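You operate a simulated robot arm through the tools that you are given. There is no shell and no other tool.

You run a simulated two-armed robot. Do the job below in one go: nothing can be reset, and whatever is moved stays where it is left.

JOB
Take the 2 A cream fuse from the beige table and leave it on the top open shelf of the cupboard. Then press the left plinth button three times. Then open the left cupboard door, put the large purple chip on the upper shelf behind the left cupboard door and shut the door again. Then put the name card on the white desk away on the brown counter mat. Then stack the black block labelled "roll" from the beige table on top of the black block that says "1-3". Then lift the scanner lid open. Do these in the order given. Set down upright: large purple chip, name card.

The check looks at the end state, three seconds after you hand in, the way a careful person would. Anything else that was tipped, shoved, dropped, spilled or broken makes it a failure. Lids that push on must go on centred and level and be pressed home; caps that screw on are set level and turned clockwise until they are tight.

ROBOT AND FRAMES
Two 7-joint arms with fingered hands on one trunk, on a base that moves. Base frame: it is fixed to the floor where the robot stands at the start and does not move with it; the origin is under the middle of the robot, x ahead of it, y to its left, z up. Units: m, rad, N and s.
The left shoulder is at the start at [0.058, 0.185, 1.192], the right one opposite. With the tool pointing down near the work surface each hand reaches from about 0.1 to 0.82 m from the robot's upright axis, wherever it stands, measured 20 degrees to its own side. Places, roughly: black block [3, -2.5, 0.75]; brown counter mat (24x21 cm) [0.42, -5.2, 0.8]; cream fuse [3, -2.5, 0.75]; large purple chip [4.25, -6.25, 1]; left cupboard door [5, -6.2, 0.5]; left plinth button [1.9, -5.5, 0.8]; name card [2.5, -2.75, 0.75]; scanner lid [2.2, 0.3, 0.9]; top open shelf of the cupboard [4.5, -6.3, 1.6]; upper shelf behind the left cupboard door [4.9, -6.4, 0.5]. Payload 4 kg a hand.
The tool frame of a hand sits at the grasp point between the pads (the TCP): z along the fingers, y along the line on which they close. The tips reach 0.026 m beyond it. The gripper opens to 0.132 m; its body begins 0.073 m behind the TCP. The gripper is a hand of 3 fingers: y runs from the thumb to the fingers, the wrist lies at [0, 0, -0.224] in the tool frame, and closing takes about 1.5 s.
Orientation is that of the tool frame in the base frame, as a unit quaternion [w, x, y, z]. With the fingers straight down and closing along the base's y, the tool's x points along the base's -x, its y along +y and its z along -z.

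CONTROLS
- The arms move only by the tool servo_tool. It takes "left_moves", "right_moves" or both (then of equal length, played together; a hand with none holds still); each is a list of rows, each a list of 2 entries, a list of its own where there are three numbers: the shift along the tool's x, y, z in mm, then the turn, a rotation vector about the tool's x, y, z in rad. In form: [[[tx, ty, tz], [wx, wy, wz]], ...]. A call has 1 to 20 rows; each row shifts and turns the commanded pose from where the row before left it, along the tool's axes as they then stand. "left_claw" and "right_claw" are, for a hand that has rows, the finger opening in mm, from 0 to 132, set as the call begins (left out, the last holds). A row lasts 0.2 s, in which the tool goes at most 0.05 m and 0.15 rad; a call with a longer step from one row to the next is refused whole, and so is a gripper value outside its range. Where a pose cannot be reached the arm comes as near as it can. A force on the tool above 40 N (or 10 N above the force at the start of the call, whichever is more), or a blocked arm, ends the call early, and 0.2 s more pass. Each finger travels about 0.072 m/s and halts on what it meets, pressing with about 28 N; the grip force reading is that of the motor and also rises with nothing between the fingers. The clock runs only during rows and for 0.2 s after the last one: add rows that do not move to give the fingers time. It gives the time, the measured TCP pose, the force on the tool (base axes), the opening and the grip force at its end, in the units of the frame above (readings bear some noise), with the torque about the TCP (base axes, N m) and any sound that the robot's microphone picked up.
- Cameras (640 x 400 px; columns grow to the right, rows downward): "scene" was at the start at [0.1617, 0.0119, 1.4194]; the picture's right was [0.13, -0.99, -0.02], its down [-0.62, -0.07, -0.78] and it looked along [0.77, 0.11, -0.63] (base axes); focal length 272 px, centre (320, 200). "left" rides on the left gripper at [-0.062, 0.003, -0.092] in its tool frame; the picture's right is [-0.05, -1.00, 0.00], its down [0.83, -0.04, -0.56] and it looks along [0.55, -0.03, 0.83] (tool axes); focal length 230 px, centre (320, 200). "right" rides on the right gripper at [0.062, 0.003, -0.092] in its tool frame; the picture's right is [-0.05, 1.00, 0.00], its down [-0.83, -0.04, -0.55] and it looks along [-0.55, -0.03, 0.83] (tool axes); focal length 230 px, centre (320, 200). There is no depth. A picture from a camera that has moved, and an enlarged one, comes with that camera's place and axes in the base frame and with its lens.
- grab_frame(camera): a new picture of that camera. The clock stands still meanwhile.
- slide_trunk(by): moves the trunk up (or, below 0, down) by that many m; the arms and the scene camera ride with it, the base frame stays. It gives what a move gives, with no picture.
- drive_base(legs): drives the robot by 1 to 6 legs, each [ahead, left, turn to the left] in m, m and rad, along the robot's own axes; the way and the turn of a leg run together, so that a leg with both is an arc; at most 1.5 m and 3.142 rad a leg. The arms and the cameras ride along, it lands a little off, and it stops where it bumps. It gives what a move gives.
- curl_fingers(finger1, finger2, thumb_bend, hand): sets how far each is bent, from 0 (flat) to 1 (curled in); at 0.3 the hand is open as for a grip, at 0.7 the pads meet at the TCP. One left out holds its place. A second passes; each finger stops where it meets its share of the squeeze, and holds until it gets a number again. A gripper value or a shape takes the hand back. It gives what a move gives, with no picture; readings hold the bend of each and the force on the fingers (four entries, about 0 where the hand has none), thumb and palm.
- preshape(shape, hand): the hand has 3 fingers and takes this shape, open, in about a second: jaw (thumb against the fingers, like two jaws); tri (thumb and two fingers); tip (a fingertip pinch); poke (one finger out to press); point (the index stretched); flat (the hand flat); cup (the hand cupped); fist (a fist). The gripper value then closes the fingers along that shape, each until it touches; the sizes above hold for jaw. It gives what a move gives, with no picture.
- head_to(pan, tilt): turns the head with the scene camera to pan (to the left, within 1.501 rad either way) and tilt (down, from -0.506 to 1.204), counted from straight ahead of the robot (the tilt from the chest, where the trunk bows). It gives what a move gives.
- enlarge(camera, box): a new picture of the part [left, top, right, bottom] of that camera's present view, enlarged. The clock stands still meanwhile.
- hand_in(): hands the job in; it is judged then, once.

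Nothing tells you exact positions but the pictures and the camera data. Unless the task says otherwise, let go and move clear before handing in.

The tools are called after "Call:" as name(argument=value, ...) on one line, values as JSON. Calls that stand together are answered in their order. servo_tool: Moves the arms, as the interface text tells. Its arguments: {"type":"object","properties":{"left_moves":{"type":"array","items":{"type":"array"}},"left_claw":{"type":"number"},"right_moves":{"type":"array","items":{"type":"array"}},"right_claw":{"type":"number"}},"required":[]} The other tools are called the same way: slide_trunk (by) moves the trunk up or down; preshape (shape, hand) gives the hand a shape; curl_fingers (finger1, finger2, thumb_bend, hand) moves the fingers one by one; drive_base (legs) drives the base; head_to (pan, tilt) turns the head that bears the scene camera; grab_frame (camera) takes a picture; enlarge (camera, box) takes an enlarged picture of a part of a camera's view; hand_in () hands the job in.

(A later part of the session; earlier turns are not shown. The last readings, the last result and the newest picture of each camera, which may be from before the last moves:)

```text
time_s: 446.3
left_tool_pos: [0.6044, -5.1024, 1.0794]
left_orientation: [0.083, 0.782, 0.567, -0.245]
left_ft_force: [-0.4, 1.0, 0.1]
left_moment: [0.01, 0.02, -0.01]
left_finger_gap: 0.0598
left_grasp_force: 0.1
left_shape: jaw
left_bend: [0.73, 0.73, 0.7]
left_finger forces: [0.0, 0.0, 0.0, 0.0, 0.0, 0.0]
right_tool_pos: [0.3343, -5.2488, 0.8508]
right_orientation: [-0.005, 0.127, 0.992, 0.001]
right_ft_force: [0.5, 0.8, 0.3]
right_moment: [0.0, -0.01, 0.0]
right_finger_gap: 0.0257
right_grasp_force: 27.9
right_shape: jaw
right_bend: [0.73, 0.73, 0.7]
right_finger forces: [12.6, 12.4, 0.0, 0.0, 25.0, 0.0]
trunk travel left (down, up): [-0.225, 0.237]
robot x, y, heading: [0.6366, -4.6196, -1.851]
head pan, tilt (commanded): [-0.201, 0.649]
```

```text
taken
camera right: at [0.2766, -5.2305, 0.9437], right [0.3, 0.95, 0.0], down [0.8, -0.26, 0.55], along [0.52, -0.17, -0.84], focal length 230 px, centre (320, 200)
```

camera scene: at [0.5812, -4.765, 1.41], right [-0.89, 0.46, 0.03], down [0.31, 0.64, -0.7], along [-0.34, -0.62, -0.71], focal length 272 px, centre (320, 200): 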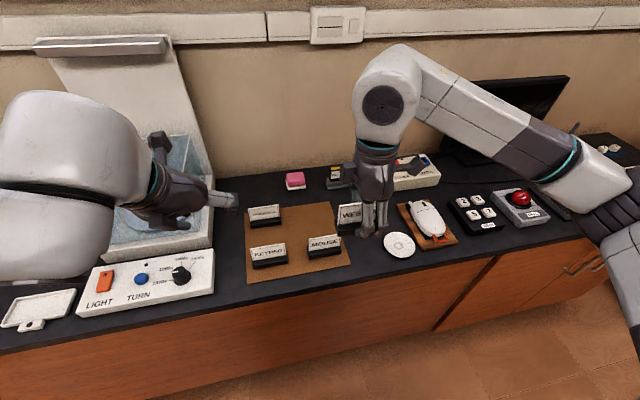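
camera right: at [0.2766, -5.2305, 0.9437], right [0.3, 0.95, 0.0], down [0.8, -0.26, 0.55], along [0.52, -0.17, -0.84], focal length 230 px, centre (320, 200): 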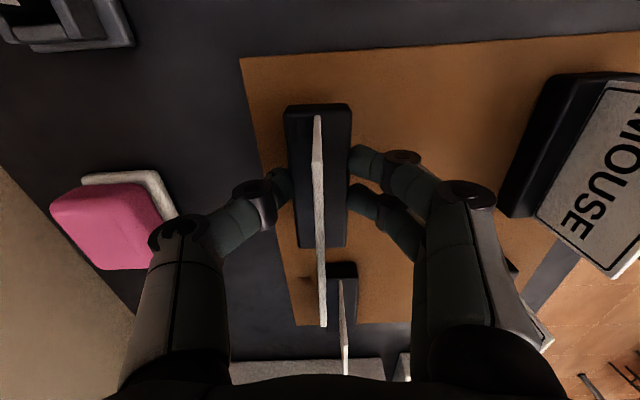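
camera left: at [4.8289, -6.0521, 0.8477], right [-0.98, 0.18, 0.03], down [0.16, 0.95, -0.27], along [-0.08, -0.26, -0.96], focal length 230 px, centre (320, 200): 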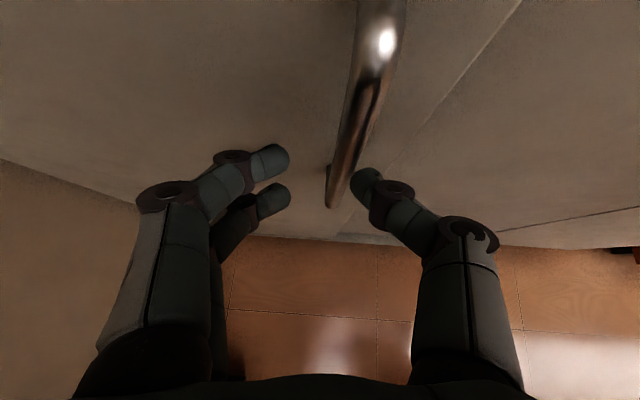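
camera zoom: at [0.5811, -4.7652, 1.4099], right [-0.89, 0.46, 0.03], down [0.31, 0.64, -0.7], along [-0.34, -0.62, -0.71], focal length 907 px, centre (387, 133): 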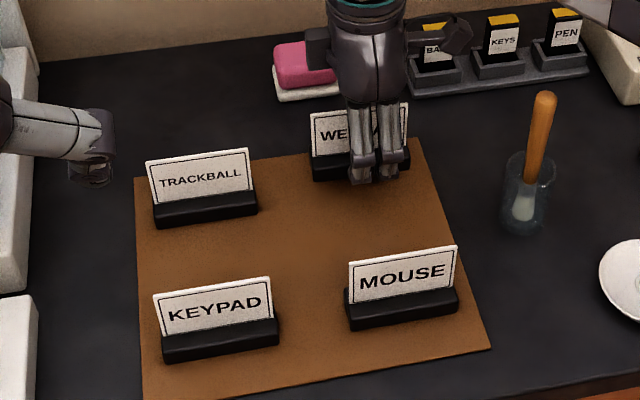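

Well placed over the mat. I'll shift 8 mm toward me for more margin at the back edge and lower slowly until contact.

Call:
servo_tool(right_moves=[[[0, 8, 0], [0, 0, 0]], [[0, 0, 6], [0, 0, 0]], [[0, 0, 4], [0, 0, 0]], [[0, 0, 2], [0, 0, 0]], [[0, 0, 2], [0, 0, 0]], [[0, 0, 2], [0, 0, 0]], [[0, 0, 0], [0, 0, 0]]])

Call:
servo_tool(right_moves=[[[0, 0, 1.5], [0, 0, 0]], [[0, 0, 1.5], [0, 0, 0]], [[0, 0, 0], [0, 0, 0]]])

Call:
enlarge(camera="scene", box=[220, 160, 380, 280])

```text
time_s: 447.9
left_tool_pos: [0.6044, -5.1012, 1.0804]
left_orientation: [0.083, 0.782, 0.566, -0.245]
left_ft_force: [-0.2, 0.4, -0.4]
left_moment: [0.03, 0.01, 0.01]
left_finger_gap: 0.0604
left_grasp_force: 0.0
left_shape: jaw
left_bend: [0.73, 0.73, 0.7]
left_finger forces: [0.0, 0.1, 0.0, 0.0, 0.0, 0.0]
right_tool_pos: [0.3369, -5.2403, 0.8346]
right_orientation: [-0.005, 0.129, 0.992, 0.002]
right_ft_force: [0.2, 0.4, 0.2]
right_moment: [-0.02, 0.01, -0.01]
right_finger_gap: 0.0259
right_grasp_force: 28.6
right_shape: jaw
right_bend: [0.73, 0.73, 0.7]
right_finger forces: [12.6, 12.5, 0.0, 0.0, 25.0, 0.0]
trunk travel left (down, up): [-0.225, 0.237]
robot x, y, heading: [0.6373, -4.6199, -1.849]
head pan, tilt (commanded): [-0.201, 0.649]
```

```text
time_s: 448.7
left_tool_pos: [0.6044, -5.1027, 1.0815]
left_orientation: [0.084, 0.782, 0.566, -0.246]
left_ft_force: [-0.4, -0.5, 0.6]
left_moment: [0.0, 0.06, -0.02]
left_finger_gap: 0.0598
left_grasp_force: 0.0
left_shape: jaw
left_bend: [0.73, 0.73, 0.7]
left_finger forces: [0.0, 0.0, 0.0, 0.0, 0.0, 0.0]
right_tool_pos: [0.3362, -5.2409, 0.8341]
right_orientation: [-0.004, 0.128, 0.992, 0.001]
right_ft_force: [0.4, -0.6, 5.9]
right_moment: [0.04, -0.04, -0.01]
right_finger_gap: 0.0263
right_grasp_force: 27.8
right_shape: jaw
right_bend: [0.73, 0.73, 0.7]
right_finger forces: [12.9, 12.9, 0.0, 0.0, 26.8, 0.1]
trunk travel left (down, up): [-0.225, 0.237]
robot x, y, heading: [0.6378, -4.6168, -1.847]
head pan, tilt (commanded): [-0.201, 0.649]
```

```text
3.33 times, centred on (300, 220) of scene
camera zoom: at [0.5815, -4.7648, 1.41], right [-0.89, 0.46, 0.03], down [0.31, 0.64, -0.7], along [-0.34, -0.62, -0.71], focal length 907 px, centre (387, 133)
```

zoom: 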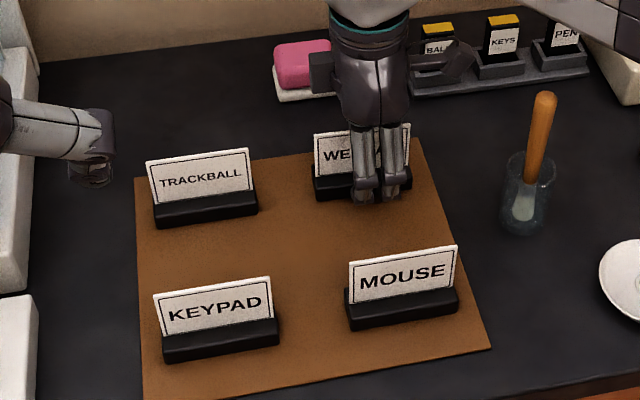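

Contact at 6 N, the card is standing on the mat. Opening the fingers to 55 mm and checking.

Call:
servo_tool(right_moves=[[[0, 0, 0], [0, 0, 0]], [[0, 0, 0], [0, 0, 0]], [[0, 0, 0], [0, 0, 0]], [[0, 0, 0], [0, 0, 0]]], right_claw=56)

Call:
grab_frame(camera="right")

```text
time_s: 449.7
left_tool_pos: [0.6044, -5.1032, 1.0802]
left_orientation: [0.082, 0.783, 0.567, -0.244]
left_ft_force: [0.4, 0.0, 0.0]
left_moment: [-0.01, 0.01, -0.01]
left_finger_gap: 0.0601
left_grasp_force: 0.2
left_shape: jaw
left_bend: [0.73, 0.73, 0.7]
left_finger forces: [0.1, 0.0, 0.0, 0.1, 0.1, 0.0]
right_tool_pos: [0.3354, -5.2402, 0.8313]
right_orientation: [-0.004, 0.128, 0.992, 0.001]
right_ft_force: [0.8, 0.3, -0.6]
right_moment: [-0.01, 0.02, 0.01]
right_finger_gap: 0.0554
right_grasp_force: 0.0
right_shape: jaw
right_bend: [0.73, 0.73, 0.7]
right_finger forces: [0.0, 0.1, 0.0, 0.0, 0.0, 0.0]
trunk travel left (down, up): [-0.225, 0.237]
robot x, y, heading: [0.6405, -4.6218, -1.847]
head pan, tilt (commanded): [-0.201, 0.649]
```

```text
taken
camera right: at [0.2775, -5.2223, 0.9254], right [0.3, 0.95, 0.0], down [0.8, -0.26, 0.55], along [0.52, -0.17, -0.84], focal length 230 px, centre (320, 200)
```

right: 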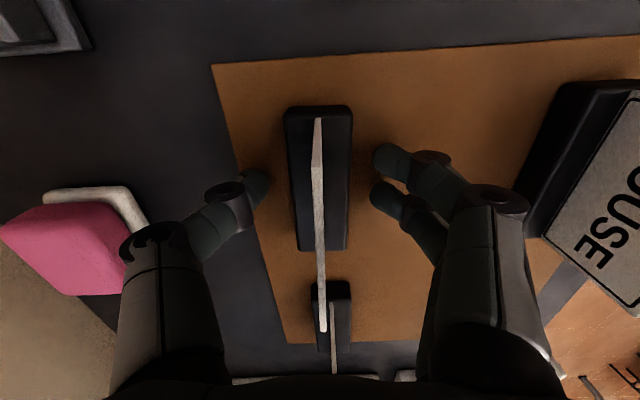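

The card stands upright within the mat. Raising the hand straight up, then checking.

Call:
servo_tool(right_moves=[[[0, 0, -10], [0, 0, 0]], [[0, 0, -20], [0, 0, 0]], [[0, 0, -35], [0, 0, 0]], [[0, 0, -40], [0, 0, 0]], [[0, 0, -40], [0, 0, 0]], [[0, 0, -40], [0, 0, 0]], [[0, 0, -30], [0, 0, 0]], [[0, 0, 0], [0, 0, 0]]])

Call:
enlarge(camera="scene", box=[220, 160, 380, 280])

```text
time_s: 451.5
left_tool_pos: [0.6034, -5.1034, 1.0805]
left_orientation: [0.084, 0.782, 0.567, -0.244]
left_ft_force: [-0.9, -0.6, -1.0]
left_moment: [-0.02, 0.01, 0.02]
left_finger_gap: 0.0601
left_grasp_force: 0.1
left_shape: jaw
left_bend: [0.73, 0.73, 0.7]
left_finger forces: [0.1, 0.0, 0.1, 0.1, 0.0, 0.1]
right_tool_pos: [0.3377, -5.2425, 1.0469]
right_orientation: [-0.005, 0.129, 0.992, 0.002]
right_ft_force: [0.4, -0.2, -1.0]
right_moment: [0.01, 0.02, 0.02]
right_finger_gap: 0.0554
right_grasp_force: 0.0
right_shape: jaw
right_bend: [0.73, 0.73, 0.7]
right_finger forces: [0.0, 0.0, 0.0, 0.0, 0.0, 0.0]
trunk travel left (down, up): [-0.225, 0.237]
robot x, y, heading: [0.636, -4.6228, -1.845]
head pan, tilt (commanded): [-0.201, 0.649]
```

```text
3.33 times, centred on (300, 220) of scene
camera zoom: at [0.5808, -4.7657, 1.4097], right [-0.89, 0.46, 0.03], down [0.31, 0.64, -0.7], along [-0.34, -0.62, -0.71], focal length 907 px, centre (387, 133)
```

zoom: 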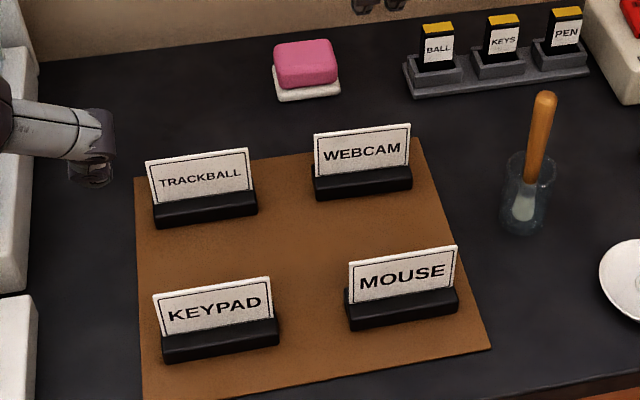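

WEBCAM stands neatly in the fourth place. Next the blocks: I'll retract the right hand, bring it to a neutral yaw and drive back to the beige table the way I came.

Call:
servo_tool(right_moves=[[[7, 39, 0], [0, 0, 0]], [[7, 39, 0], [0, 0, 0]], [[7, 39, 0], [0, 0, 0]], [[7, 39, 0], [0, 0, 0]], [[7, 39, 0], [0, 0, 0]], [[0, 39, 0], [0, 0, 0]], [[0, 0, 0], [0, 0, 0.14]], [[0, 0, 0], [0, 0, 0.14]], [[0, 0, 0], [0, 0, 0.14]], [[0, 0, 0], [0, 0, 0.14]], [[0, 0, 0], [0, 0, 0.14]], [[0, 0, 0], [0, 0, 0.14]], [[0, 0, 0], [0, 0, 0.14]], [[0, 0, 0], [0, 0, 0.14]], [[0, 0, 0], [0, 0, 0.14]], [[0, 0, 0], [0, 0, 0.14]], [[0, 0, 0], [0, 0, 0.14]], [[0, 0, 0], [0, 0, 0]]])

Call:
drive_base(legs=[[-0.75, 0, 0], [0, -1.25, 0]])

Call:
head_to(pan=1.2, tilt=0.4)

Call:
grab_frame(camera="scene")

```text
time_s: 455.3
left_tool_pos: [0.6035, -5.1026, 1.0801]
left_orientation: [0.084, 0.782, 0.567, -0.244]
left_ft_force: [-0.4, -0.3, -0.3]
left_moment: [0.05, 0.01, 0.01]
left_finger_gap: 0.0599
left_grasp_force: 0.1
left_shape: jaw
left_bend: [0.73, 0.73, 0.7]
left_finger forces: [0.0, 0.0, 0.1, 0.0, 0.0, 0.1]
right_tool_pos: [0.3642, -5.0057, 1.0473]
right_orientation: [-0.004, 0.783, 0.622, -0.002]
right_ft_force: [-0.1, 0.3, 1.1]
right_moment: [-0.01, 0.02, -0.01]
right_finger_gap: 0.0555
right_grasp_force: 0.0
right_shape: jaw
right_bend: [0.73, 0.73, 0.7]
right_finger forces: [0.0, 0.0, 0.0, 0.0, 0.0, 0.1]
trunk travel left (down, up): [-0.225, 0.237]
robot x, y, heading: [0.6399, -4.6252, -1.846]
head pan, tilt (commanded): [-0.201, 0.649]
```

```text
time_s: 465.3
left_tool_pos: [-0.3912, -4.0406, 1.0797]
left_orientation: [0.084, 0.781, 0.568, -0.245]
left_ft_force: [0.7, -0.1, 0.2]
left_moment: [-0.05, -0.01, 0.02]
left_finger_gap: 0.0601
left_grasp_force: 0.0
left_shape: jaw
left_bend: [0.73, 0.73, 0.7]
left_finger forces: [0.0, 0.1, 0.0, 0.1, 0.1, 0.0]
right_tool_pos: [-0.6333, -3.9451, 1.0474]
right_orientation: [-0.003, 0.782, 0.623, -0.002]
right_ft_force: [-0.5, -0.7, 2.0]
right_moment: [-0.02, -0.01, 0.01]
right_finger_gap: 0.0556
right_grasp_force: 0.0
right_shape: jaw
right_bend: [0.73, 0.73, 0.7]
right_finger forces: [0.1, 0.0, 0.0, 0.1, 0.0, 0.1]
trunk travel left (down, up): [-0.225, 0.237]
robot x, y, heading: [-0.3535, -3.5604, -1.84]
head pan, tilt (commanded): [-0.201, 0.649]
```

```text
time_s: 466.8
left_tool_pos: [-0.3915, -4.0404, 1.0805]
left_orientation: [0.084, 0.781, 0.568, -0.244]
left_ft_force: [0.5, 0.0, 0.5]
left_moment: [-0.01, -0.03, 0.02]
left_finger_gap: 0.0599
left_grasp_force: 0.1
left_shape: jaw
left_bend: [0.73, 0.73, 0.7]
left_finger forces: [0.0, 0.1, 0.0, 0.0, 0.0, 0.0]
right_tool_pos: [-0.6325, -3.9454, 1.0461]
right_orientation: [-0.003, 0.782, 0.624, -0.001]
right_ft_force: [-0.8, 0.3, 0.8]
right_moment: [0.0, 0.02, -0.03]
right_finger_gap: 0.0555
right_grasp_force: 0.0
right_shape: jaw
right_bend: [0.73, 0.73, 0.7]
right_finger forces: [0.0, 0.0, 0.0, 0.1, 0.0, 0.0]
trunk travel left (down, up): [-0.225, 0.237]
robot x, y, heading: [-0.3549, -3.5583, -1.843]
head pan, tilt (commanded): [1.201, 0.4]
```

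```text
taken
camera scene: at [-0.3029, -3.6852, 1.4395], right [-0.6, -0.79, -0.13], down [-0.28, 0.36, -0.89], along [0.75, -0.5, -0.43], focal length 272 px, centre (320, 200)
```

scene: 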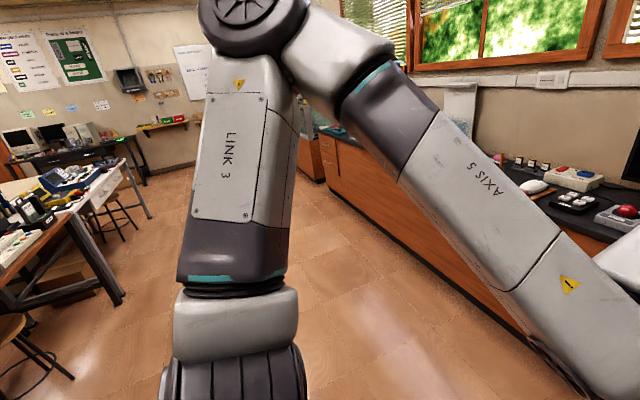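

I'm in the west aisle lane. Driving back north, then east along the teal table.

Call:
drive_base(legs=[[-1.1, 0, 0], [-1.1, 0, 0], [-1.0, 0, 0]])

Call:
drive_base(legs=[[0, 1.0, 0], [0, 0.95, 0]])

Call:
head_to(pan=0.4, tilt=0.5)

Call:
grab_frame(camera="scene")

```text
time_s: 482.4
left_tool_pos: [0.4698, -0.976, 1.0806]
left_orientation: [0.083, 0.782, 0.567, -0.245]
left_ft_force: [-0.2, 0.0, -0.3]
left_moment: [0.02, 0.0, 0.03]
left_finger_gap: 0.06
left_grasp_force: 0.0
left_shape: jaw
left_bend: [0.73, 0.73, 0.7]
left_finger forces: [0.0, 0.0, 0.0, 0.0, 0.1, 0.0]
right_tool_pos: [0.2287, -0.8807, 1.0462]
right_orientation: [-0.004, 0.782, 0.624, -0.002]
right_ft_force: [0.2, 0.2, -0.3]
right_moment: [0.01, 0.02, -0.01]
right_finger_gap: 0.0554
right_grasp_force: 0.0
right_shape: jaw
right_bend: [0.73, 0.73, 0.7]
right_finger forces: [0.1, 0.1, 0.0, 0.0, 0.1, 0.1]
trunk travel left (down, up): [-0.225, 0.237]
robot x, y, heading: [0.5074, -0.4938, -1.846]
head pan, tilt (commanded): [1.201, 0.4]
```

```text
time_s: 492.1
left_tool_pos: [2.3286, -1.5097, 1.0805]
left_orientation: [0.083, 0.784, 0.564, -0.245]
left_ft_force: [0.4, -0.2, -0.4]
left_moment: [0.0, 0.0, 0.01]
left_finger_gap: 0.0606
left_grasp_force: 0.0
left_shape: jaw
left_bend: [0.73, 0.73, 0.7]
left_finger forces: [0.1, 0.1, 0.0, 0.1, 0.0, 0.0]
right_tool_pos: [2.0881, -1.4107, 1.0477]
right_orientation: [-0.004, 0.785, 0.62, -0.001]
right_ft_force: [-0.8, 0.5, -0.1]
right_moment: [0.05, -0.02, 0.02]
right_finger_gap: 0.0557
right_grasp_force: 0.0
right_shape: jaw
right_bend: [0.73, 0.73, 0.7]
right_finger forces: [0.1, 0.1, 0.1, 0.1, 0.0, 0.0]
trunk travel left (down, up): [-0.225, 0.237]
robot x, y, heading: [2.3671, -1.032, -1.855]
head pan, tilt (commanded): [1.201, 0.4]
```

```text
time_s: 493.2
left_tool_pos: [2.328, -1.5099, 1.0804]
left_orientation: [0.082, 0.784, 0.564, -0.245]
left_ft_force: [-0.1, 0.0, -0.2]
left_moment: [0.01, 0.0, 0.01]
left_finger_gap: 0.06
left_grasp_force: 0.1
left_shape: jaw
left_bend: [0.73, 0.73, 0.7]
left_finger forces: [0.1, 0.1, 0.1, 0.1, 0.1, 0.0]
right_tool_pos: [2.0889, -1.413, 1.0475]
right_orientation: [-0.004, 0.785, 0.62, -0.002]
right_ft_force: [0.3, 0.9, 0.3]
right_moment: [0.03, 0.02, 0.02]
right_finger_gap: 0.0554
right_grasp_force: 0.0
right_shape: jaw
right_bend: [0.73, 0.73, 0.7]
right_finger forces: [0.0, 0.0, 0.0, 0.0, 0.0, 0.0]
trunk travel left (down, up): [-0.225, 0.237]
robot x, y, heading: [2.3671, -1.0309, -1.851]
head pan, tilt (commanded): [0.4, 0.499]
```

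```text
taken
camera scene: at [2.3585, -1.1883, 1.4233], right [-0.99, -0.11, -0.06], down [-0.02, 0.59, -0.81], along [0.12, -0.8, -0.59], focal length 272 px, centre (320, 200)
```

scene: 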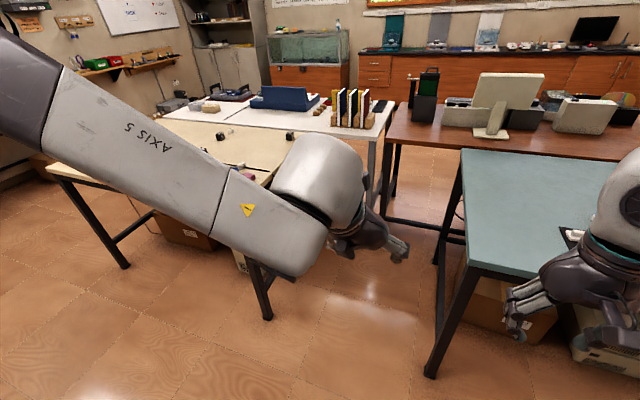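

Next, pick ROLL from the front of the beige table with the right hand. I'll drive east along the table and then up to it.

Call:
drive_base(legs=[[0, 1.38, -0.03], [0.4, 0, 0]])

Call:
head_to(pan=-0.2, tilt=0.7)

Call:
grab_frame(camera="scene")

Call:
grab_frame(camera="right")

```text
time_s: 502.2
left_tool_pos: [3.4778, -2.3073, 1.0801]
left_orientation: [0.074, 0.805, 0.534, -0.248]
left_ft_force: [0.3, 0.7, 0.1]
left_moment: [0.0, -0.01, 0.01]
left_finger_gap: 0.0599
left_grasp_force: 0.0
left_shape: jaw
left_bend: [0.73, 0.73, 0.7]
left_finger forces: [0.0, 0.1, 0.0, 0.0, 0.1, 0.0]
right_tool_pos: [3.2462, -2.191, 1.0474]
right_orientation: [-0.004, 0.807, 0.59, -0.002]
right_ft_force: [0.4, 0.3, 0.2]
right_moment: [-0.02, 0.0, -0.01]
right_finger_gap: 0.0554
right_grasp_force: 0.1
right_shape: jaw
right_bend: [0.73, 0.73, 0.7]
right_finger forces: [0.1, 0.1, 0.1, 0.0, 0.1, 0.1]
trunk travel left (down, up): [-0.225, 0.237]
robot x, y, heading: [3.5508, -1.8311, -1.931]
head pan, tilt (commanded): [0.4, 0.499]
```

```text
time_s: 503.2
left_tool_pos: [3.4786, -2.3058, 1.0812]
left_orientation: [0.074, 0.805, 0.534, -0.248]
left_ft_force: [-0.5, -0.6, 0.5]
left_moment: [-0.02, 0.02, 0.02]
left_finger_gap: 0.06
left_grasp_force: 0.0
left_shape: jaw
left_bend: [0.73, 0.73, 0.7]
left_finger forces: [0.1, 0.0, 0.1, 0.1, 0.0, 0.0]
right_tool_pos: [3.2455, -2.1904, 1.048]
right_orientation: [-0.003, 0.807, 0.59, -0.002]
right_ft_force: [0.3, -0.4, 0.3]
right_moment: [0.01, 0.04, 0.01]
right_finger_gap: 0.0557
right_grasp_force: 0.0
right_shape: jaw
right_bend: [0.73, 0.73, 0.7]
right_finger forces: [0.0, 0.1, 0.0, 0.0, 0.1, 0.0]
trunk travel left (down, up): [-0.225, 0.237]
robot x, y, heading: [3.5495, -1.8275, -1.924]
head pan, tilt (commanded): [-0.201, 0.7]
```

```text
taken
camera scene: at [3.4837, -1.9664, 1.4059], right [-0.85, 0.53, 0.03], down [0.38, 0.64, -0.67], along [-0.37, -0.55, -0.75], focal length 272 px, centre (320, 200)
```

scene: 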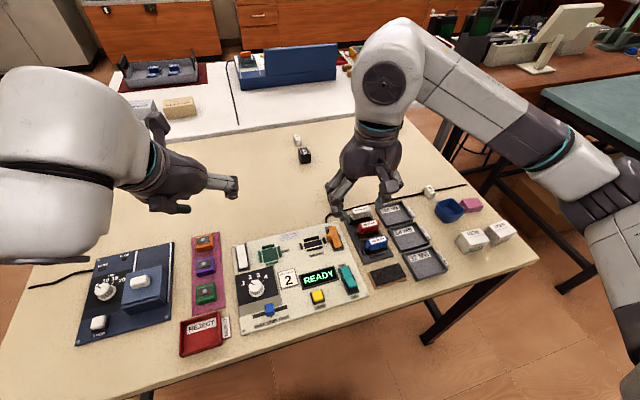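

```text
taken
camera right: at [3.268, -2.1335, 1.1406], right [0.94, -0.35, -0.01], down [-0.29, -0.78, 0.55], along [-0.2, -0.52, -0.83], focal length 230 px, centre (320, 200)
```

right: 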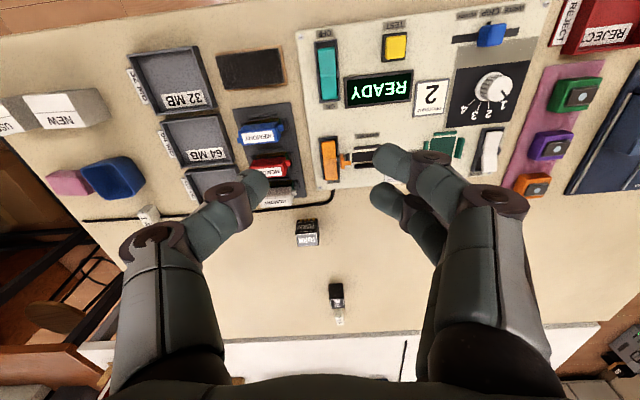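

ROLL is at about (3.137, −2.581), 0.85 m ahead. I'll close up 0.11 m to the table and move the right hand over the block.

Call:
drive_base(legs=[[0.11, 0, 0]])

Call:
servo_tool(right_moves=[[[-40, 0, 0], [0, 0, 0]], [[-40, 0, 0], [0, 0, 0]], [[-40, 0, 0], [0, 0, 0]], [[-40, 0, 0], [0, 0, 0]], [[-40, 0, 0], [0, 0, 0]], [[-40, 0, 0], [0, 0, 0]], [[-30, 0, 0], [0, 0, 0]], [[0, 0, 0], [0, 0, 0]]], right_claw=90)

Call:
grab_frame(camera="right")

Call:
grab_frame(camera="scene")

```text
time_s: 504.4
left_tool_pos: [3.4392, -2.4087, 1.0802]
left_orientation: [0.074, 0.805, 0.534, -0.248]
left_ft_force: [0.0, -0.1, 1.2]
left_moment: [0.0, 0.03, -0.01]
left_finger_gap: 0.0604
left_grasp_force: 0.1
left_shape: jaw
left_bend: [0.73, 0.73, 0.7]
left_finger forces: [0.0, 0.1, 0.0, 0.1, 0.1, 0.0]
right_tool_pos: [3.2075, -2.293, 1.0483]
right_orientation: [-0.003, 0.808, 0.59, -0.001]
right_ft_force: [0.1, -0.5, -0.1]
right_moment: [0.02, 0.03, 0.01]
right_finger_gap: 0.0557
right_grasp_force: 0.1
right_shape: jaw
right_bend: [0.73, 0.73, 0.7]
right_finger forces: [0.1, 0.1, 0.0, 0.0, 0.1, 0.0]
trunk travel left (down, up): [-0.225, 0.237]
robot x, y, heading: [3.5134, -1.9321, -1.928]
head pan, tilt (commanded): [-0.201, 0.7]
```

```text
time_s: 506.2
left_tool_pos: [3.4398, -2.4076, 1.0818]
left_orientation: [0.074, 0.805, 0.534, -0.248]
left_ft_force: [0.0, -0.6, -0.7]
left_moment: [-0.01, 0.01, -0.01]
left_finger_gap: 0.0601
left_grasp_force: 0.0
left_shape: jaw
left_bend: [0.73, 0.73, 0.7]
left_finger forces: [0.0, 0.1, 0.0, 0.0, 0.0, 0.0]
right_tool_pos: [3.1251, -2.5499, 1.0452]
right_orientation: [-0.003, 0.808, 0.59, -0.003]
right_ft_force: [0.0, 0.6, 0.7]
right_moment: [0.01, 0.01, 0.02]
right_finger_gap: 0.0897
right_grasp_force: 0.1
right_shape: jaw
right_bend: [0.69, 0.69, 0.66]
right_finger forces: [0.1, 0.1, 0.0, 0.0, 0.0, 0.0]
trunk travel left (down, up): [-0.225, 0.237]
robot x, y, heading: [3.5125, -1.9337, -1.927]
head pan, tilt (commanded): [-0.201, 0.7]
```

```text
taken
camera right: at [3.147, -2.4925, 1.1387], right [0.94, -0.35, -0.01], down [-0.29, -0.78, 0.55], along [-0.2, -0.52, -0.83], focal length 230 px, centre (320, 200)
```

right: 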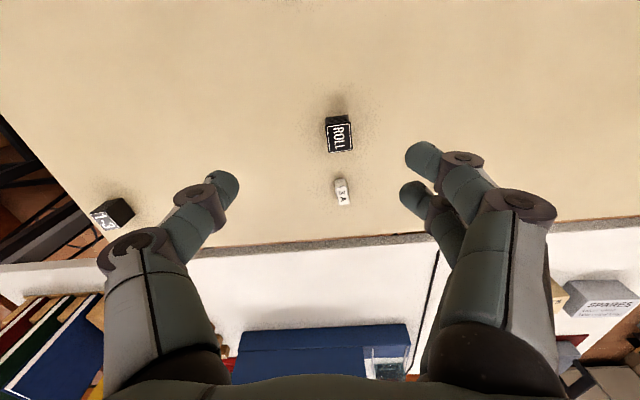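

```text
taken
camera scene: at [3.4448, -2.0682, 1.4058], right [-0.85, 0.53, 0.03], down [0.38, 0.64, -0.67], along [-0.37, -0.55, -0.75], focal length 272 px, centre (320, 200)
```

scene: 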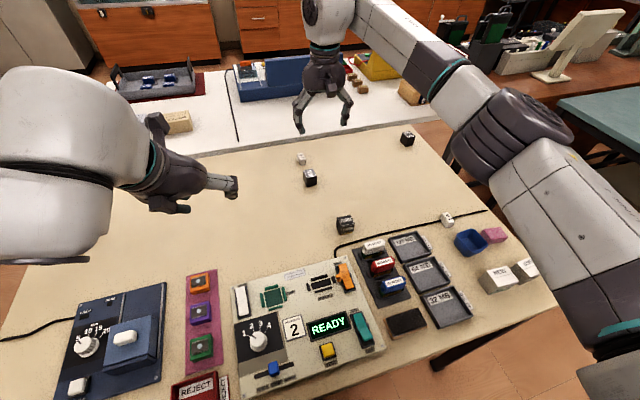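

ROLL is just below the right hand. I'll enlarge to see its orientation.

Call:
enlarge(camera="right", box=[270, 80, 410, 220])

Call:
enlarge(camera="scene", box=[270, 110, 430, 210])

```text
2.86 times, centred on (340, 150) of right
camera zoom: at [3.147, -2.4925, 1.1387], right [0.94, -0.35, -0.01], down [-0.29, -0.78, 0.55], along [-0.2, -0.52, -0.83], focal length 657 px, centre (263, 343)
```

zoom: 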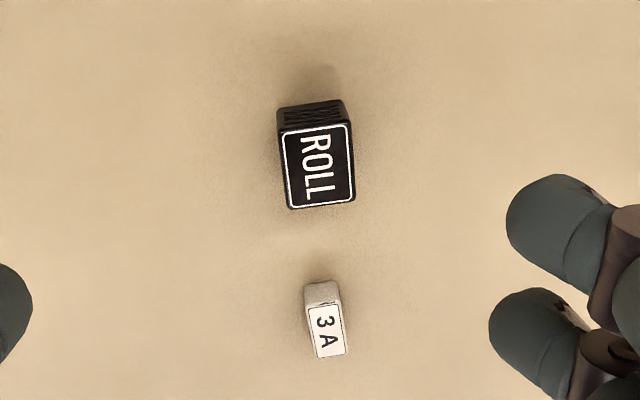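

```text
4.00 times, centred on (350, 160) of scene
camera zoom: at [3.4448, -2.0682, 1.4058], right [-0.85, 0.53, 0.03], down [0.38, 0.64, -0.67], along [-0.37, -0.55, -0.75], focal length 1088 px, centre (200, 360)
```

zoom: 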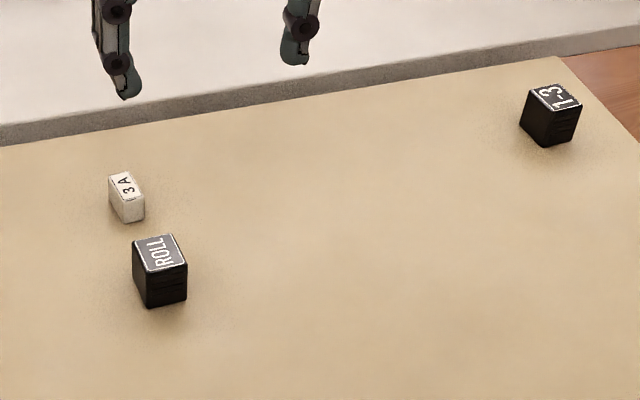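

ROLL's top centre is ~38 mm ahead and 22 mm left of the tool point, turned about −0.15 rad. I'll line up and go down to z≈0.86 first.

Call:
servo_tool(right_moves=[[[-19, 11, 0], [0, 0, 0]], [[-19.5, 11.5, 0], [0, 0, -0.15]], [[0, 0, 40], [0, 0, 0]], [[0, 0, 40], [0, 0, 0]], [[0, 0, 40], [0, 0, 0]], [[0, 0, 40], [0, 0, 0]], [[0, 0, 20], [0, 0, 0]], [[0, 0, 0], [0, 0, 0]]], right_claw=80)

Call:
enlarge(camera="right", box=[220, 90, 420, 240])

Call:
enlarge(camera="scene", box=[250, 110, 380, 210])

```text
time_s: 508.0
left_tool_pos: [3.4394, -2.4082, 1.0794]
left_orientation: [0.074, 0.806, 0.533, -0.248]
left_ft_force: [0.2, -0.3, 0.5]
left_moment: [0.0, -0.01, 0.02]
left_finger_gap: 0.0601
left_grasp_force: 0.1
left_shape: jaw
left_bend: [0.73, 0.73, 0.7]
left_finger forces: [0.1, 0.0, 0.0, 0.0, 0.0, 0.0]
right_tool_pos: [3.1337, -2.591, 0.8673]
right_orientation: [-0.004, 0.761, 0.649, -0.002]
right_ft_force: [-1.0, 0.5, 0.2]
right_moment: [0.0, 0.0, 0.02]
right_finger_gap: 0.0804
right_grasp_force: 0.1
right_shape: jaw
right_bend: [0.71, 0.71, 0.71]
right_finger forces: [0.0, 0.0, 0.0, 0.0, 0.0, 0.1]
trunk travel left (down, up): [-0.225, 0.237]
robot x, y, heading: [3.5169, -1.9292, -1.933]
head pan, tilt (commanded): [-0.201, 0.7]
```

```text
2.67 times, centred on (320, 165) of right
camera zoom: at [3.1463, -2.5322, 0.9593], right [0.98, -0.21, -0.01], down [-0.17, -0.81, 0.55], along [-0.12, -0.54, -0.83], focal length 614 px, centre (320, 293)
```

zoom: 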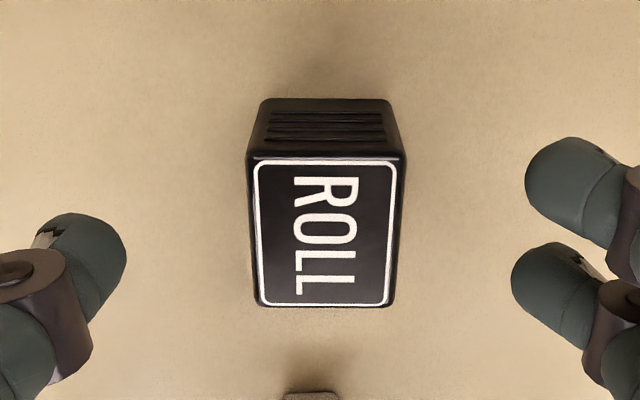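

```text
4.00 times, centred on (315, 160) of scene
camera zoom: at [3.445, -2.0684, 1.4059], right [-0.85, 0.53, 0.03], down [0.38, 0.64, -0.67], along [-0.37, -0.55, -0.75], focal length 1088 px, centre (340, 360)
```

zoom: 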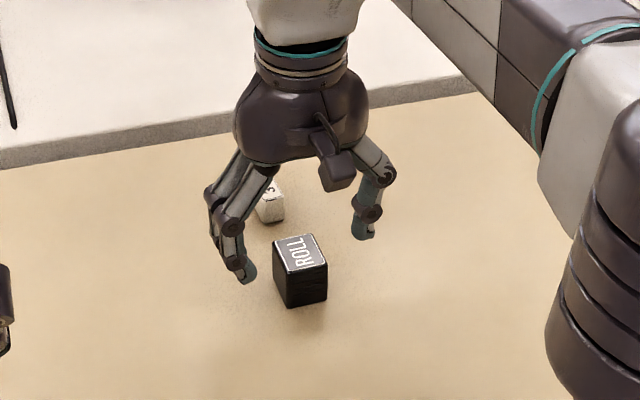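

Well aligned. Lowering 30 mm so the pads grip the block's upper part, then closing.

Call:
servo_tool(right_moves=[[[0, 0, 15], [0, 0, 0]], [[0, 0, 15], [0, 0, 0]], [[0, 0, 0], [0, 0, 0]]])

Call:
servo_tool(right_moves=[[[0, 0, 0], [0, 0, 0]], [[0, 0, 0], [0, 0, 0]], [[0, 0, 0], [0, 0, 0]], [[0, 0, 0], [0, 0, 0]], [[0, 0, 0], [0, 0, 0]], [[0, 0, 0], [0, 0, 0]]], right_claw=20)

Call:
enlarge(camera="right", box=[220, 90, 420, 240])

```text
time_s: 508.8
left_tool_pos: [3.4407, -2.4081, 1.0806]
left_orientation: [0.073, 0.805, 0.534, -0.249]
left_ft_force: [0.1, -0.1, 0.1]
left_moment: [0.01, 0.01, -0.03]
left_finger_gap: 0.06
left_grasp_force: 0.0
left_shape: jaw
left_bend: [0.73, 0.73, 0.7]
left_finger forces: [0.0, 0.1, 0.0, 0.1, 0.0, 0.0]
right_tool_pos: [3.1354, -2.5864, 0.837]
right_orientation: [-0.003, 0.761, 0.649, -0.002]
right_ft_force: [-0.6, 0.3, 0.0]
right_moment: [-0.02, -0.01, 0.02]
right_finger_gap: 0.0801
right_grasp_force: 0.1
right_shape: jaw
right_bend: [0.71, 0.71, 0.71]
right_finger forces: [0.0, 0.0, 0.1, 0.0, 0.1, 0.1]
right hand out of reach, approached as far as the arm can: row 1, 2
trunk travel left (down, up): [-0.225, 0.237]
robot x, y, heading: [3.5144, -1.9304, -1.93]
head pan, tilt (commanded): [-0.201, 0.7]
```

```text
time_s: 510.2
left_tool_pos: [3.4391, -2.4093, 1.08]
left_orientation: [0.074, 0.804, 0.535, -0.248]
left_ft_force: [-0.1, 0.8, -1.4]
left_moment: [0.01, -0.02, 0.02]
left_finger_gap: 0.0603
left_grasp_force: 0.0
left_shape: jaw
left_bend: [0.73, 0.73, 0.7]
left_finger forces: [0.0, 0.0, 0.0, 0.0, 0.1, 0.0]
right_tool_pos: [3.1344, -2.5876, 0.8376]
right_orientation: [-0.004, 0.761, 0.649, -0.001]
right_ft_force: [-0.1, -0.9, -0.5]
right_moment: [0.02, 0.0, 0.0]
right_finger_gap: 0.0285
right_grasp_force: 27.9
right_shape: jaw
right_bend: [0.73, 0.73, 0.7]
right_finger forces: [12.4, 12.8, 0.0, 0.0, 25.2, 0.0]
trunk travel left (down, up): [-0.225, 0.237]
robot x, y, heading: [3.515, -1.9315, -1.928]
head pan, tilt (commanded): [-0.201, 0.7]
```

```text
2.67 times, centred on (320, 165) of right
camera zoom: at [3.1482, -2.5273, 0.93], right [0.98, -0.21, -0.01], down [-0.17, -0.82, 0.55], along [-0.12, -0.54, -0.83], focal length 614 px, centre (320, 293)
```

zoom: 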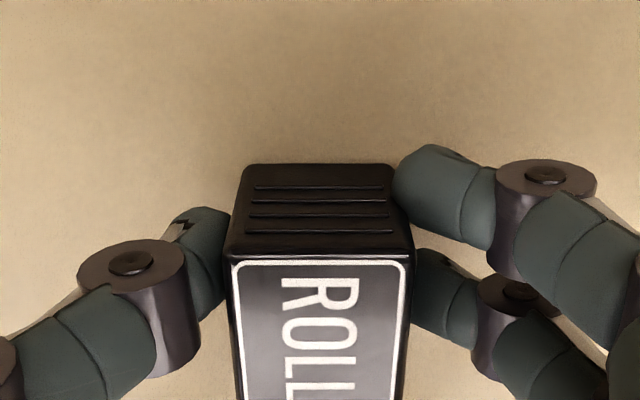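

ROLL is held (28.5 mm). Lifting it and drawing the hand back.

Call:
servo_tool(right_moves=[[[0, 0, -15], [0, 0, 0]], [[0, 0, -35], [0, 0, 0]], [[0, 0, -40], [0, 0, 0]], [[0, 0, -40], [0, 0, 0]], [[0, 0, -40], [0, 0, 0]], [[0, 0, -40], [0, 0, 0]], [[40, 0, 0], [0, 0, 0]], [[40, 0, 0], [0, 0, 0]], [[40, 0, 0], [0, 0, 0]], [[40, 0, 0], [0, 0, 0]], [[40, 0, 0], [0, 0, 0]], [[40, 0, 0], [0, 0, 0]], [[0, 0, 0], [0, 0, 0]]])

Call:
grab_frame(camera="scene")

Call:
grab_frame(camera="right")

```text
time_s: 513.0
left_tool_pos: [3.4395, -2.4085, 1.0813]
left_orientation: [0.072, 0.805, 0.534, -0.248]
left_ft_force: [1.1, 0.1, 0.0]
left_moment: [0.01, 0.01, 0.04]
left_finger_gap: 0.0598
left_grasp_force: 0.1
left_shape: jaw
left_bend: [0.73, 0.73, 0.7]
left_finger forces: [0.0, 0.0, 0.0, 0.0, 0.0, 0.1]
right_tool_pos: [3.1755, -2.3519, 1.0476]
right_orientation: [-0.004, 0.761, 0.648, -0.001]
right_ft_force: [0.5, -0.4, -0.7]
right_moment: [-0.02, 0.01, -0.03]
right_finger_gap: 0.0282
right_grasp_force: 27.8
right_shape: jaw
right_bend: [0.73, 0.73, 0.7]
right_finger forces: [12.3, 12.8, 0.0, 0.0, 25.2, 0.1]
trunk travel left (down, up): [-0.225, 0.237]
robot x, y, heading: [3.5159, -1.9334, -1.929]
head pan, tilt (commanded): [-0.201, 0.7]
```

```text
taken
camera scene: at [3.4454, -2.0695, 1.4057], right [-0.85, 0.53, 0.03], down [0.38, 0.64, -0.67], along [-0.37, -0.55, -0.75], focal length 272 px, centre (320, 200)
```

scene: 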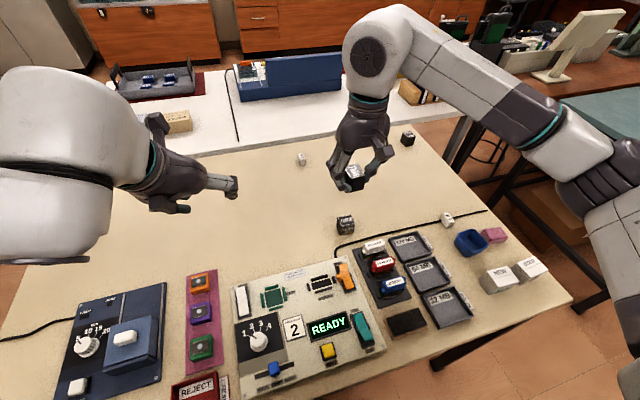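

```text
taken
camera right: at [3.189, -2.2916, 1.1408], right [0.98, -0.21, -0.01], down [-0.17, -0.82, 0.55], along [-0.12, -0.54, -0.83], focal length 230 px, centre (320, 200)
```

right: 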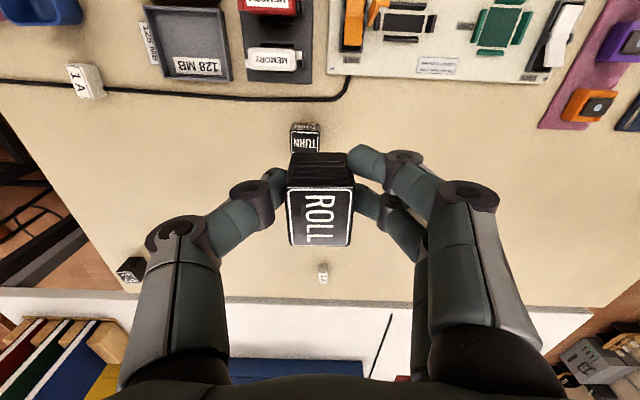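

Now to the pocket at the table's west end. First I'll shift the left hand further left so it won't get in the right hand's way.

Call:
servo_tool(left_moves=[[[0, 30, 0], [0, 0, 0]], [[0, 30, 0], [0, 0, 0]], [[0, 30, 0], [0, 0, 0]], [[0, 30, 0], [0, 0, 0]], [[0, 30, 0], [0, 0, 0]], [[0, 30, 0], [0, 0, 0]], [[0, 0, 0], [0, 0, 0]]])

Call:
drive_base(legs=[[-0.6, 0, 0], [0, -1.36, 0], [0, 0, 0.88]])

Call:
head_to(pan=0.0, tilt=0.6)

Call:
grab_frame(camera="scene")

```text
time_s: 514.6
left_tool_pos: [3.4484, -2.419, 1.0737]
left_orientation: [0.075, 0.803, 0.535, -0.251]
left_ft_force: [-0.1, 0.4, -0.5]
left_moment: [0.03, 0.0, 0.01]
left_finger_gap: 0.0603
left_grasp_force: 0.0
left_shape: jaw
left_bend: [0.73, 0.73, 0.7]
left_finger forces: [0.0, 0.1, 0.1, 0.0, 0.0, 0.1]
left hand out of reach, approached as far as the arm can: row 1, 2, 3, 4, 5, 6
right_tool_pos: [3.1751, -2.3519, 1.0487]
right_orientation: [-0.003, 0.761, 0.648, -0.001]
right_ft_force: [-0.1, -0.6, -0.2]
right_moment: [0.04, -0.01, 0.01]
right_finger_gap: 0.0281
right_grasp_force: 27.9
right_shape: jaw
right_bend: [0.73, 0.73, 0.7]
right_finger forces: [12.3, 12.8, 0.0, 0.0, 25.2, 0.1]
trunk travel left (down, up): [-0.225, 0.237]
robot x, y, heading: [3.5134, -1.9292, -1.93]
head pan, tilt (commanded): [-0.201, 0.7]
```

```text
time_s: 526.6
left_tool_pos: [2.8043, -1.2542, 1.0749]
left_orientation: [0.176, 0.488, 0.833, -0.192]
left_ft_force: [-0.5, 0.7, -0.3]
left_moment: [0.0, -0.02, -0.02]
left_finger_gap: 0.0599
left_grasp_force: 0.0
left_shape: jaw
left_bend: [0.73, 0.73, 0.7]
left_finger forces: [0.0, 0.0, 0.0, 0.0, 0.0, 0.0]
right_tool_pos: [2.5823, -1.4266, 1.0475]
right_orientation: [-0.003, 0.401, 0.916, -0.002]
right_ft_force: [-0.5, -0.1, 0.0]
right_moment: [-0.04, 0.0, -0.03]
right_finger_gap: 0.0283
right_grasp_force: 27.9
right_shape: jaw
right_bend: [0.73, 0.73, 0.7]
right_finger forces: [12.1, 12.9, 0.1, 0.1, 25.1, 0.0]
trunk travel left (down, up): [-0.225, 0.237]
robot x, y, heading: [2.4614, -0.9004, -1.023]
head pan, tilt (commanded): [-0.201, 0.7]
```

```text
time_s: 527.4
left_tool_pos: [2.8039, -1.2543, 1.0751]
left_orientation: [0.176, 0.488, 0.833, -0.192]
left_ft_force: [0.8, -0.7, -2.3]
left_moment: [0.01, 0.0, 0.0]
left_finger_gap: 0.0602
left_grasp_force: 0.2
left_shape: jaw
left_bend: [0.73, 0.73, 0.7]
left_finger forces: [0.1, 0.0, 0.0, 0.0, 0.0, 0.0]
right_tool_pos: [2.5817, -1.427, 1.0485]
right_orientation: [-0.002, 0.4, 0.916, -0.003]
right_ft_force: [-1.1, -0.6, -0.6]
right_moment: [0.02, 0.0, 0.03]
right_finger_gap: 0.0282
right_grasp_force: 28.3
right_shape: jaw
right_bend: [0.73, 0.73, 0.7]
right_finger forces: [12.1, 12.9, 0.1, 0.0, 25.0, 0.0]
trunk travel left (down, up): [-0.225, 0.237]
robot x, y, heading: [2.4598, -0.9024, -1.023]
head pan, tilt (commanded): [0.0, 0.6]
```

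```text
taken
camera scene: at [2.5442, -1.0369, 1.4136], right [-0.85, -0.52, 0.0], down [-0.35, 0.58, -0.73], along [0.38, -0.63, -0.68], focal length 272 px, centre (320, 200)
```

scene: 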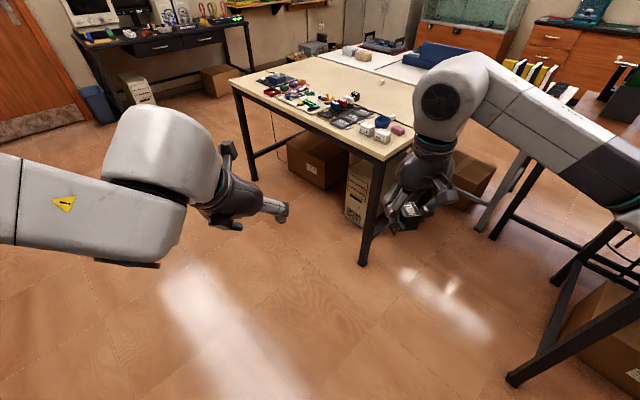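

The left hand can't shift, so I'll instead turn more to the left (heading ≈ −0.6) in the pocket; then the right hand works well to the right of the left one.

Call:
drive_base(legs=[[0, 0, 0.42], [0.6, -1.0, 0]])

Call:
head_to(pan=-0.2, tilt=0.75)

Call:
grab_frame(camera="scene")

Call:
grab_frame(camera="right")

```text
time_s: 534.5
left_tool_pos: [2.8483, -2.2405, 1.0745]
left_orientation: [0.214, 0.301, 0.917, -0.151]
left_ft_force: [0.8, 0.9, 0.5]
left_moment: [0.01, -0.01, 0.0]
left_finger_gap: 0.06
left_grasp_force: 0.1
left_shape: jaw
left_bend: [0.73, 0.73, 0.7]
left_finger forces: [0.1, 0.1, 0.1, 0.1, 0.0, 0.0]
right_tool_pos: [2.7167, -2.4892, 1.0491]
right_orientation: [-0.001, 0.197, 0.98, -0.003]
right_ft_force: [0.2, -0.1, -0.6]
right_moment: [-0.01, -0.03, -0.03]
right_finger_gap: 0.0284
right_grasp_force: 27.8
right_shape: jaw
right_bend: [0.73, 0.73, 0.7]
right_finger forces: [11.9, 12.9, 0.0, 0.1, 24.9, 0.0]
trunk travel left (down, up): [-0.225, 0.237]
robot x, y, heading: [2.3903, -2.0605, -0.591]
head pan, tilt (commanded): [0.0, 0.6]
```

```text
time_s: 535.3
left_tool_pos: [2.8472, -2.2402, 1.0732]
left_orientation: [0.214, 0.3, 0.917, -0.15]
left_ft_force: [0.4, 0.4, -1.4]
left_moment: [0.03, -0.01, -0.02]
left_finger_gap: 0.0598
left_grasp_force: 0.1
left_shape: jaw
left_bend: [0.73, 0.73, 0.7]
left_finger forces: [0.0, 0.0, 0.0, 0.1, 0.1, 0.1]
right_tool_pos: [2.7176, -2.4889, 1.0483]
right_orientation: [-0.002, 0.197, 0.98, -0.003]
right_ft_force: [0.6, -0.1, 0.1]
right_moment: [-0.03, -0.01, -0.04]
right_finger_gap: 0.0282
right_grasp_force: 28.2
right_shape: jaw
right_bend: [0.73, 0.73, 0.7]
right_finger forces: [11.9, 12.8, 0.0, 0.0, 25.0, 0.0]
trunk travel left (down, up): [-0.225, 0.237]
robot x, y, heading: [2.3865, -2.0636, -0.594]
head pan, tilt (commanded): [-0.201, 0.75]
```

```text
taken
camera scene: at [2.5046, -2.1594, 1.4019], right [-0.71, -0.7, 0.03], down [-0.56, 0.54, -0.63], along [0.42, -0.46, -0.78], focal length 272 px, centre (320, 200)
```

scene: 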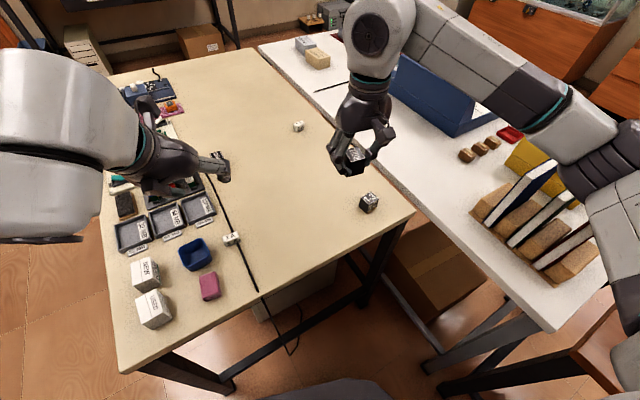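

```text
taken
camera right: at [2.6622, -2.4623, 1.141], right [0.43, 0.9, -0.01], down [0.75, -0.36, 0.55], along [0.5, -0.25, -0.83], focal length 230 px, centre (320, 200)
```

right: 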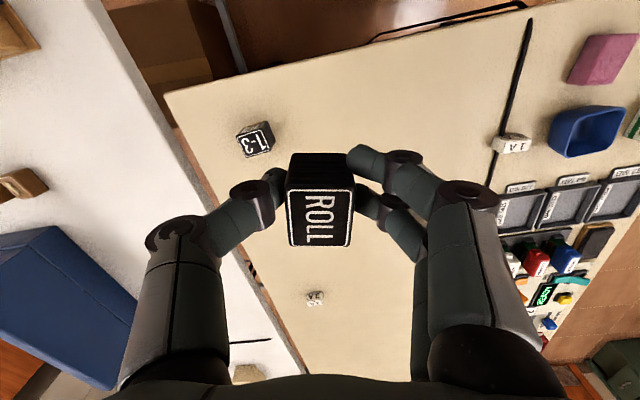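

Both views put the "1-3" block at about (2.720, −2.588). I'll enlarge to see its orientation and the held block.

Call:
enlarge(camera="right", box=[200, 90, 360, 260])

Call:
enlarge(camera="scene", box=[310, 120, 420, 230])

```text
2.35 times, centred on (280, 175) of right
camera zoom: at [2.6622, -2.4623, 1.141], right [0.43, 0.9, -0.01], down [0.75, -0.36, 0.55], along [0.5, -0.25, -0.83], focal length 541 px, centre (414, 259)
```

zoom: 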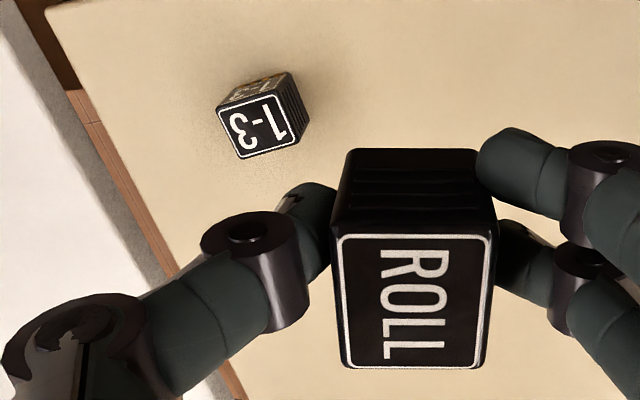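

```text
3.64 times, centred on (365, 175) of scene
camera zoom: at [2.5046, -2.1594, 1.4019], right [-0.71, -0.7, 0.03], down [-0.56, 0.54, -0.63], along [0.42, -0.46, -0.78], focal length 989 px, centre (156, 291)
```

zoom: 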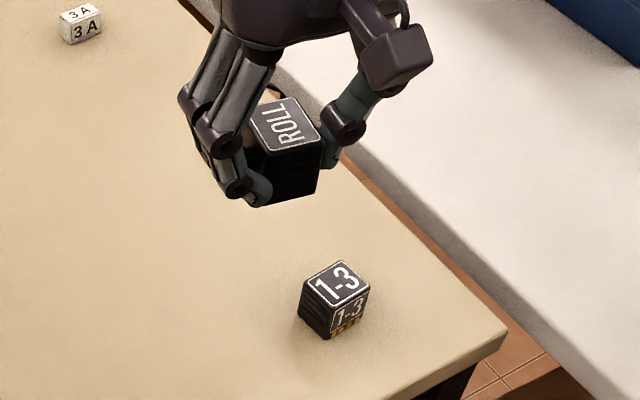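

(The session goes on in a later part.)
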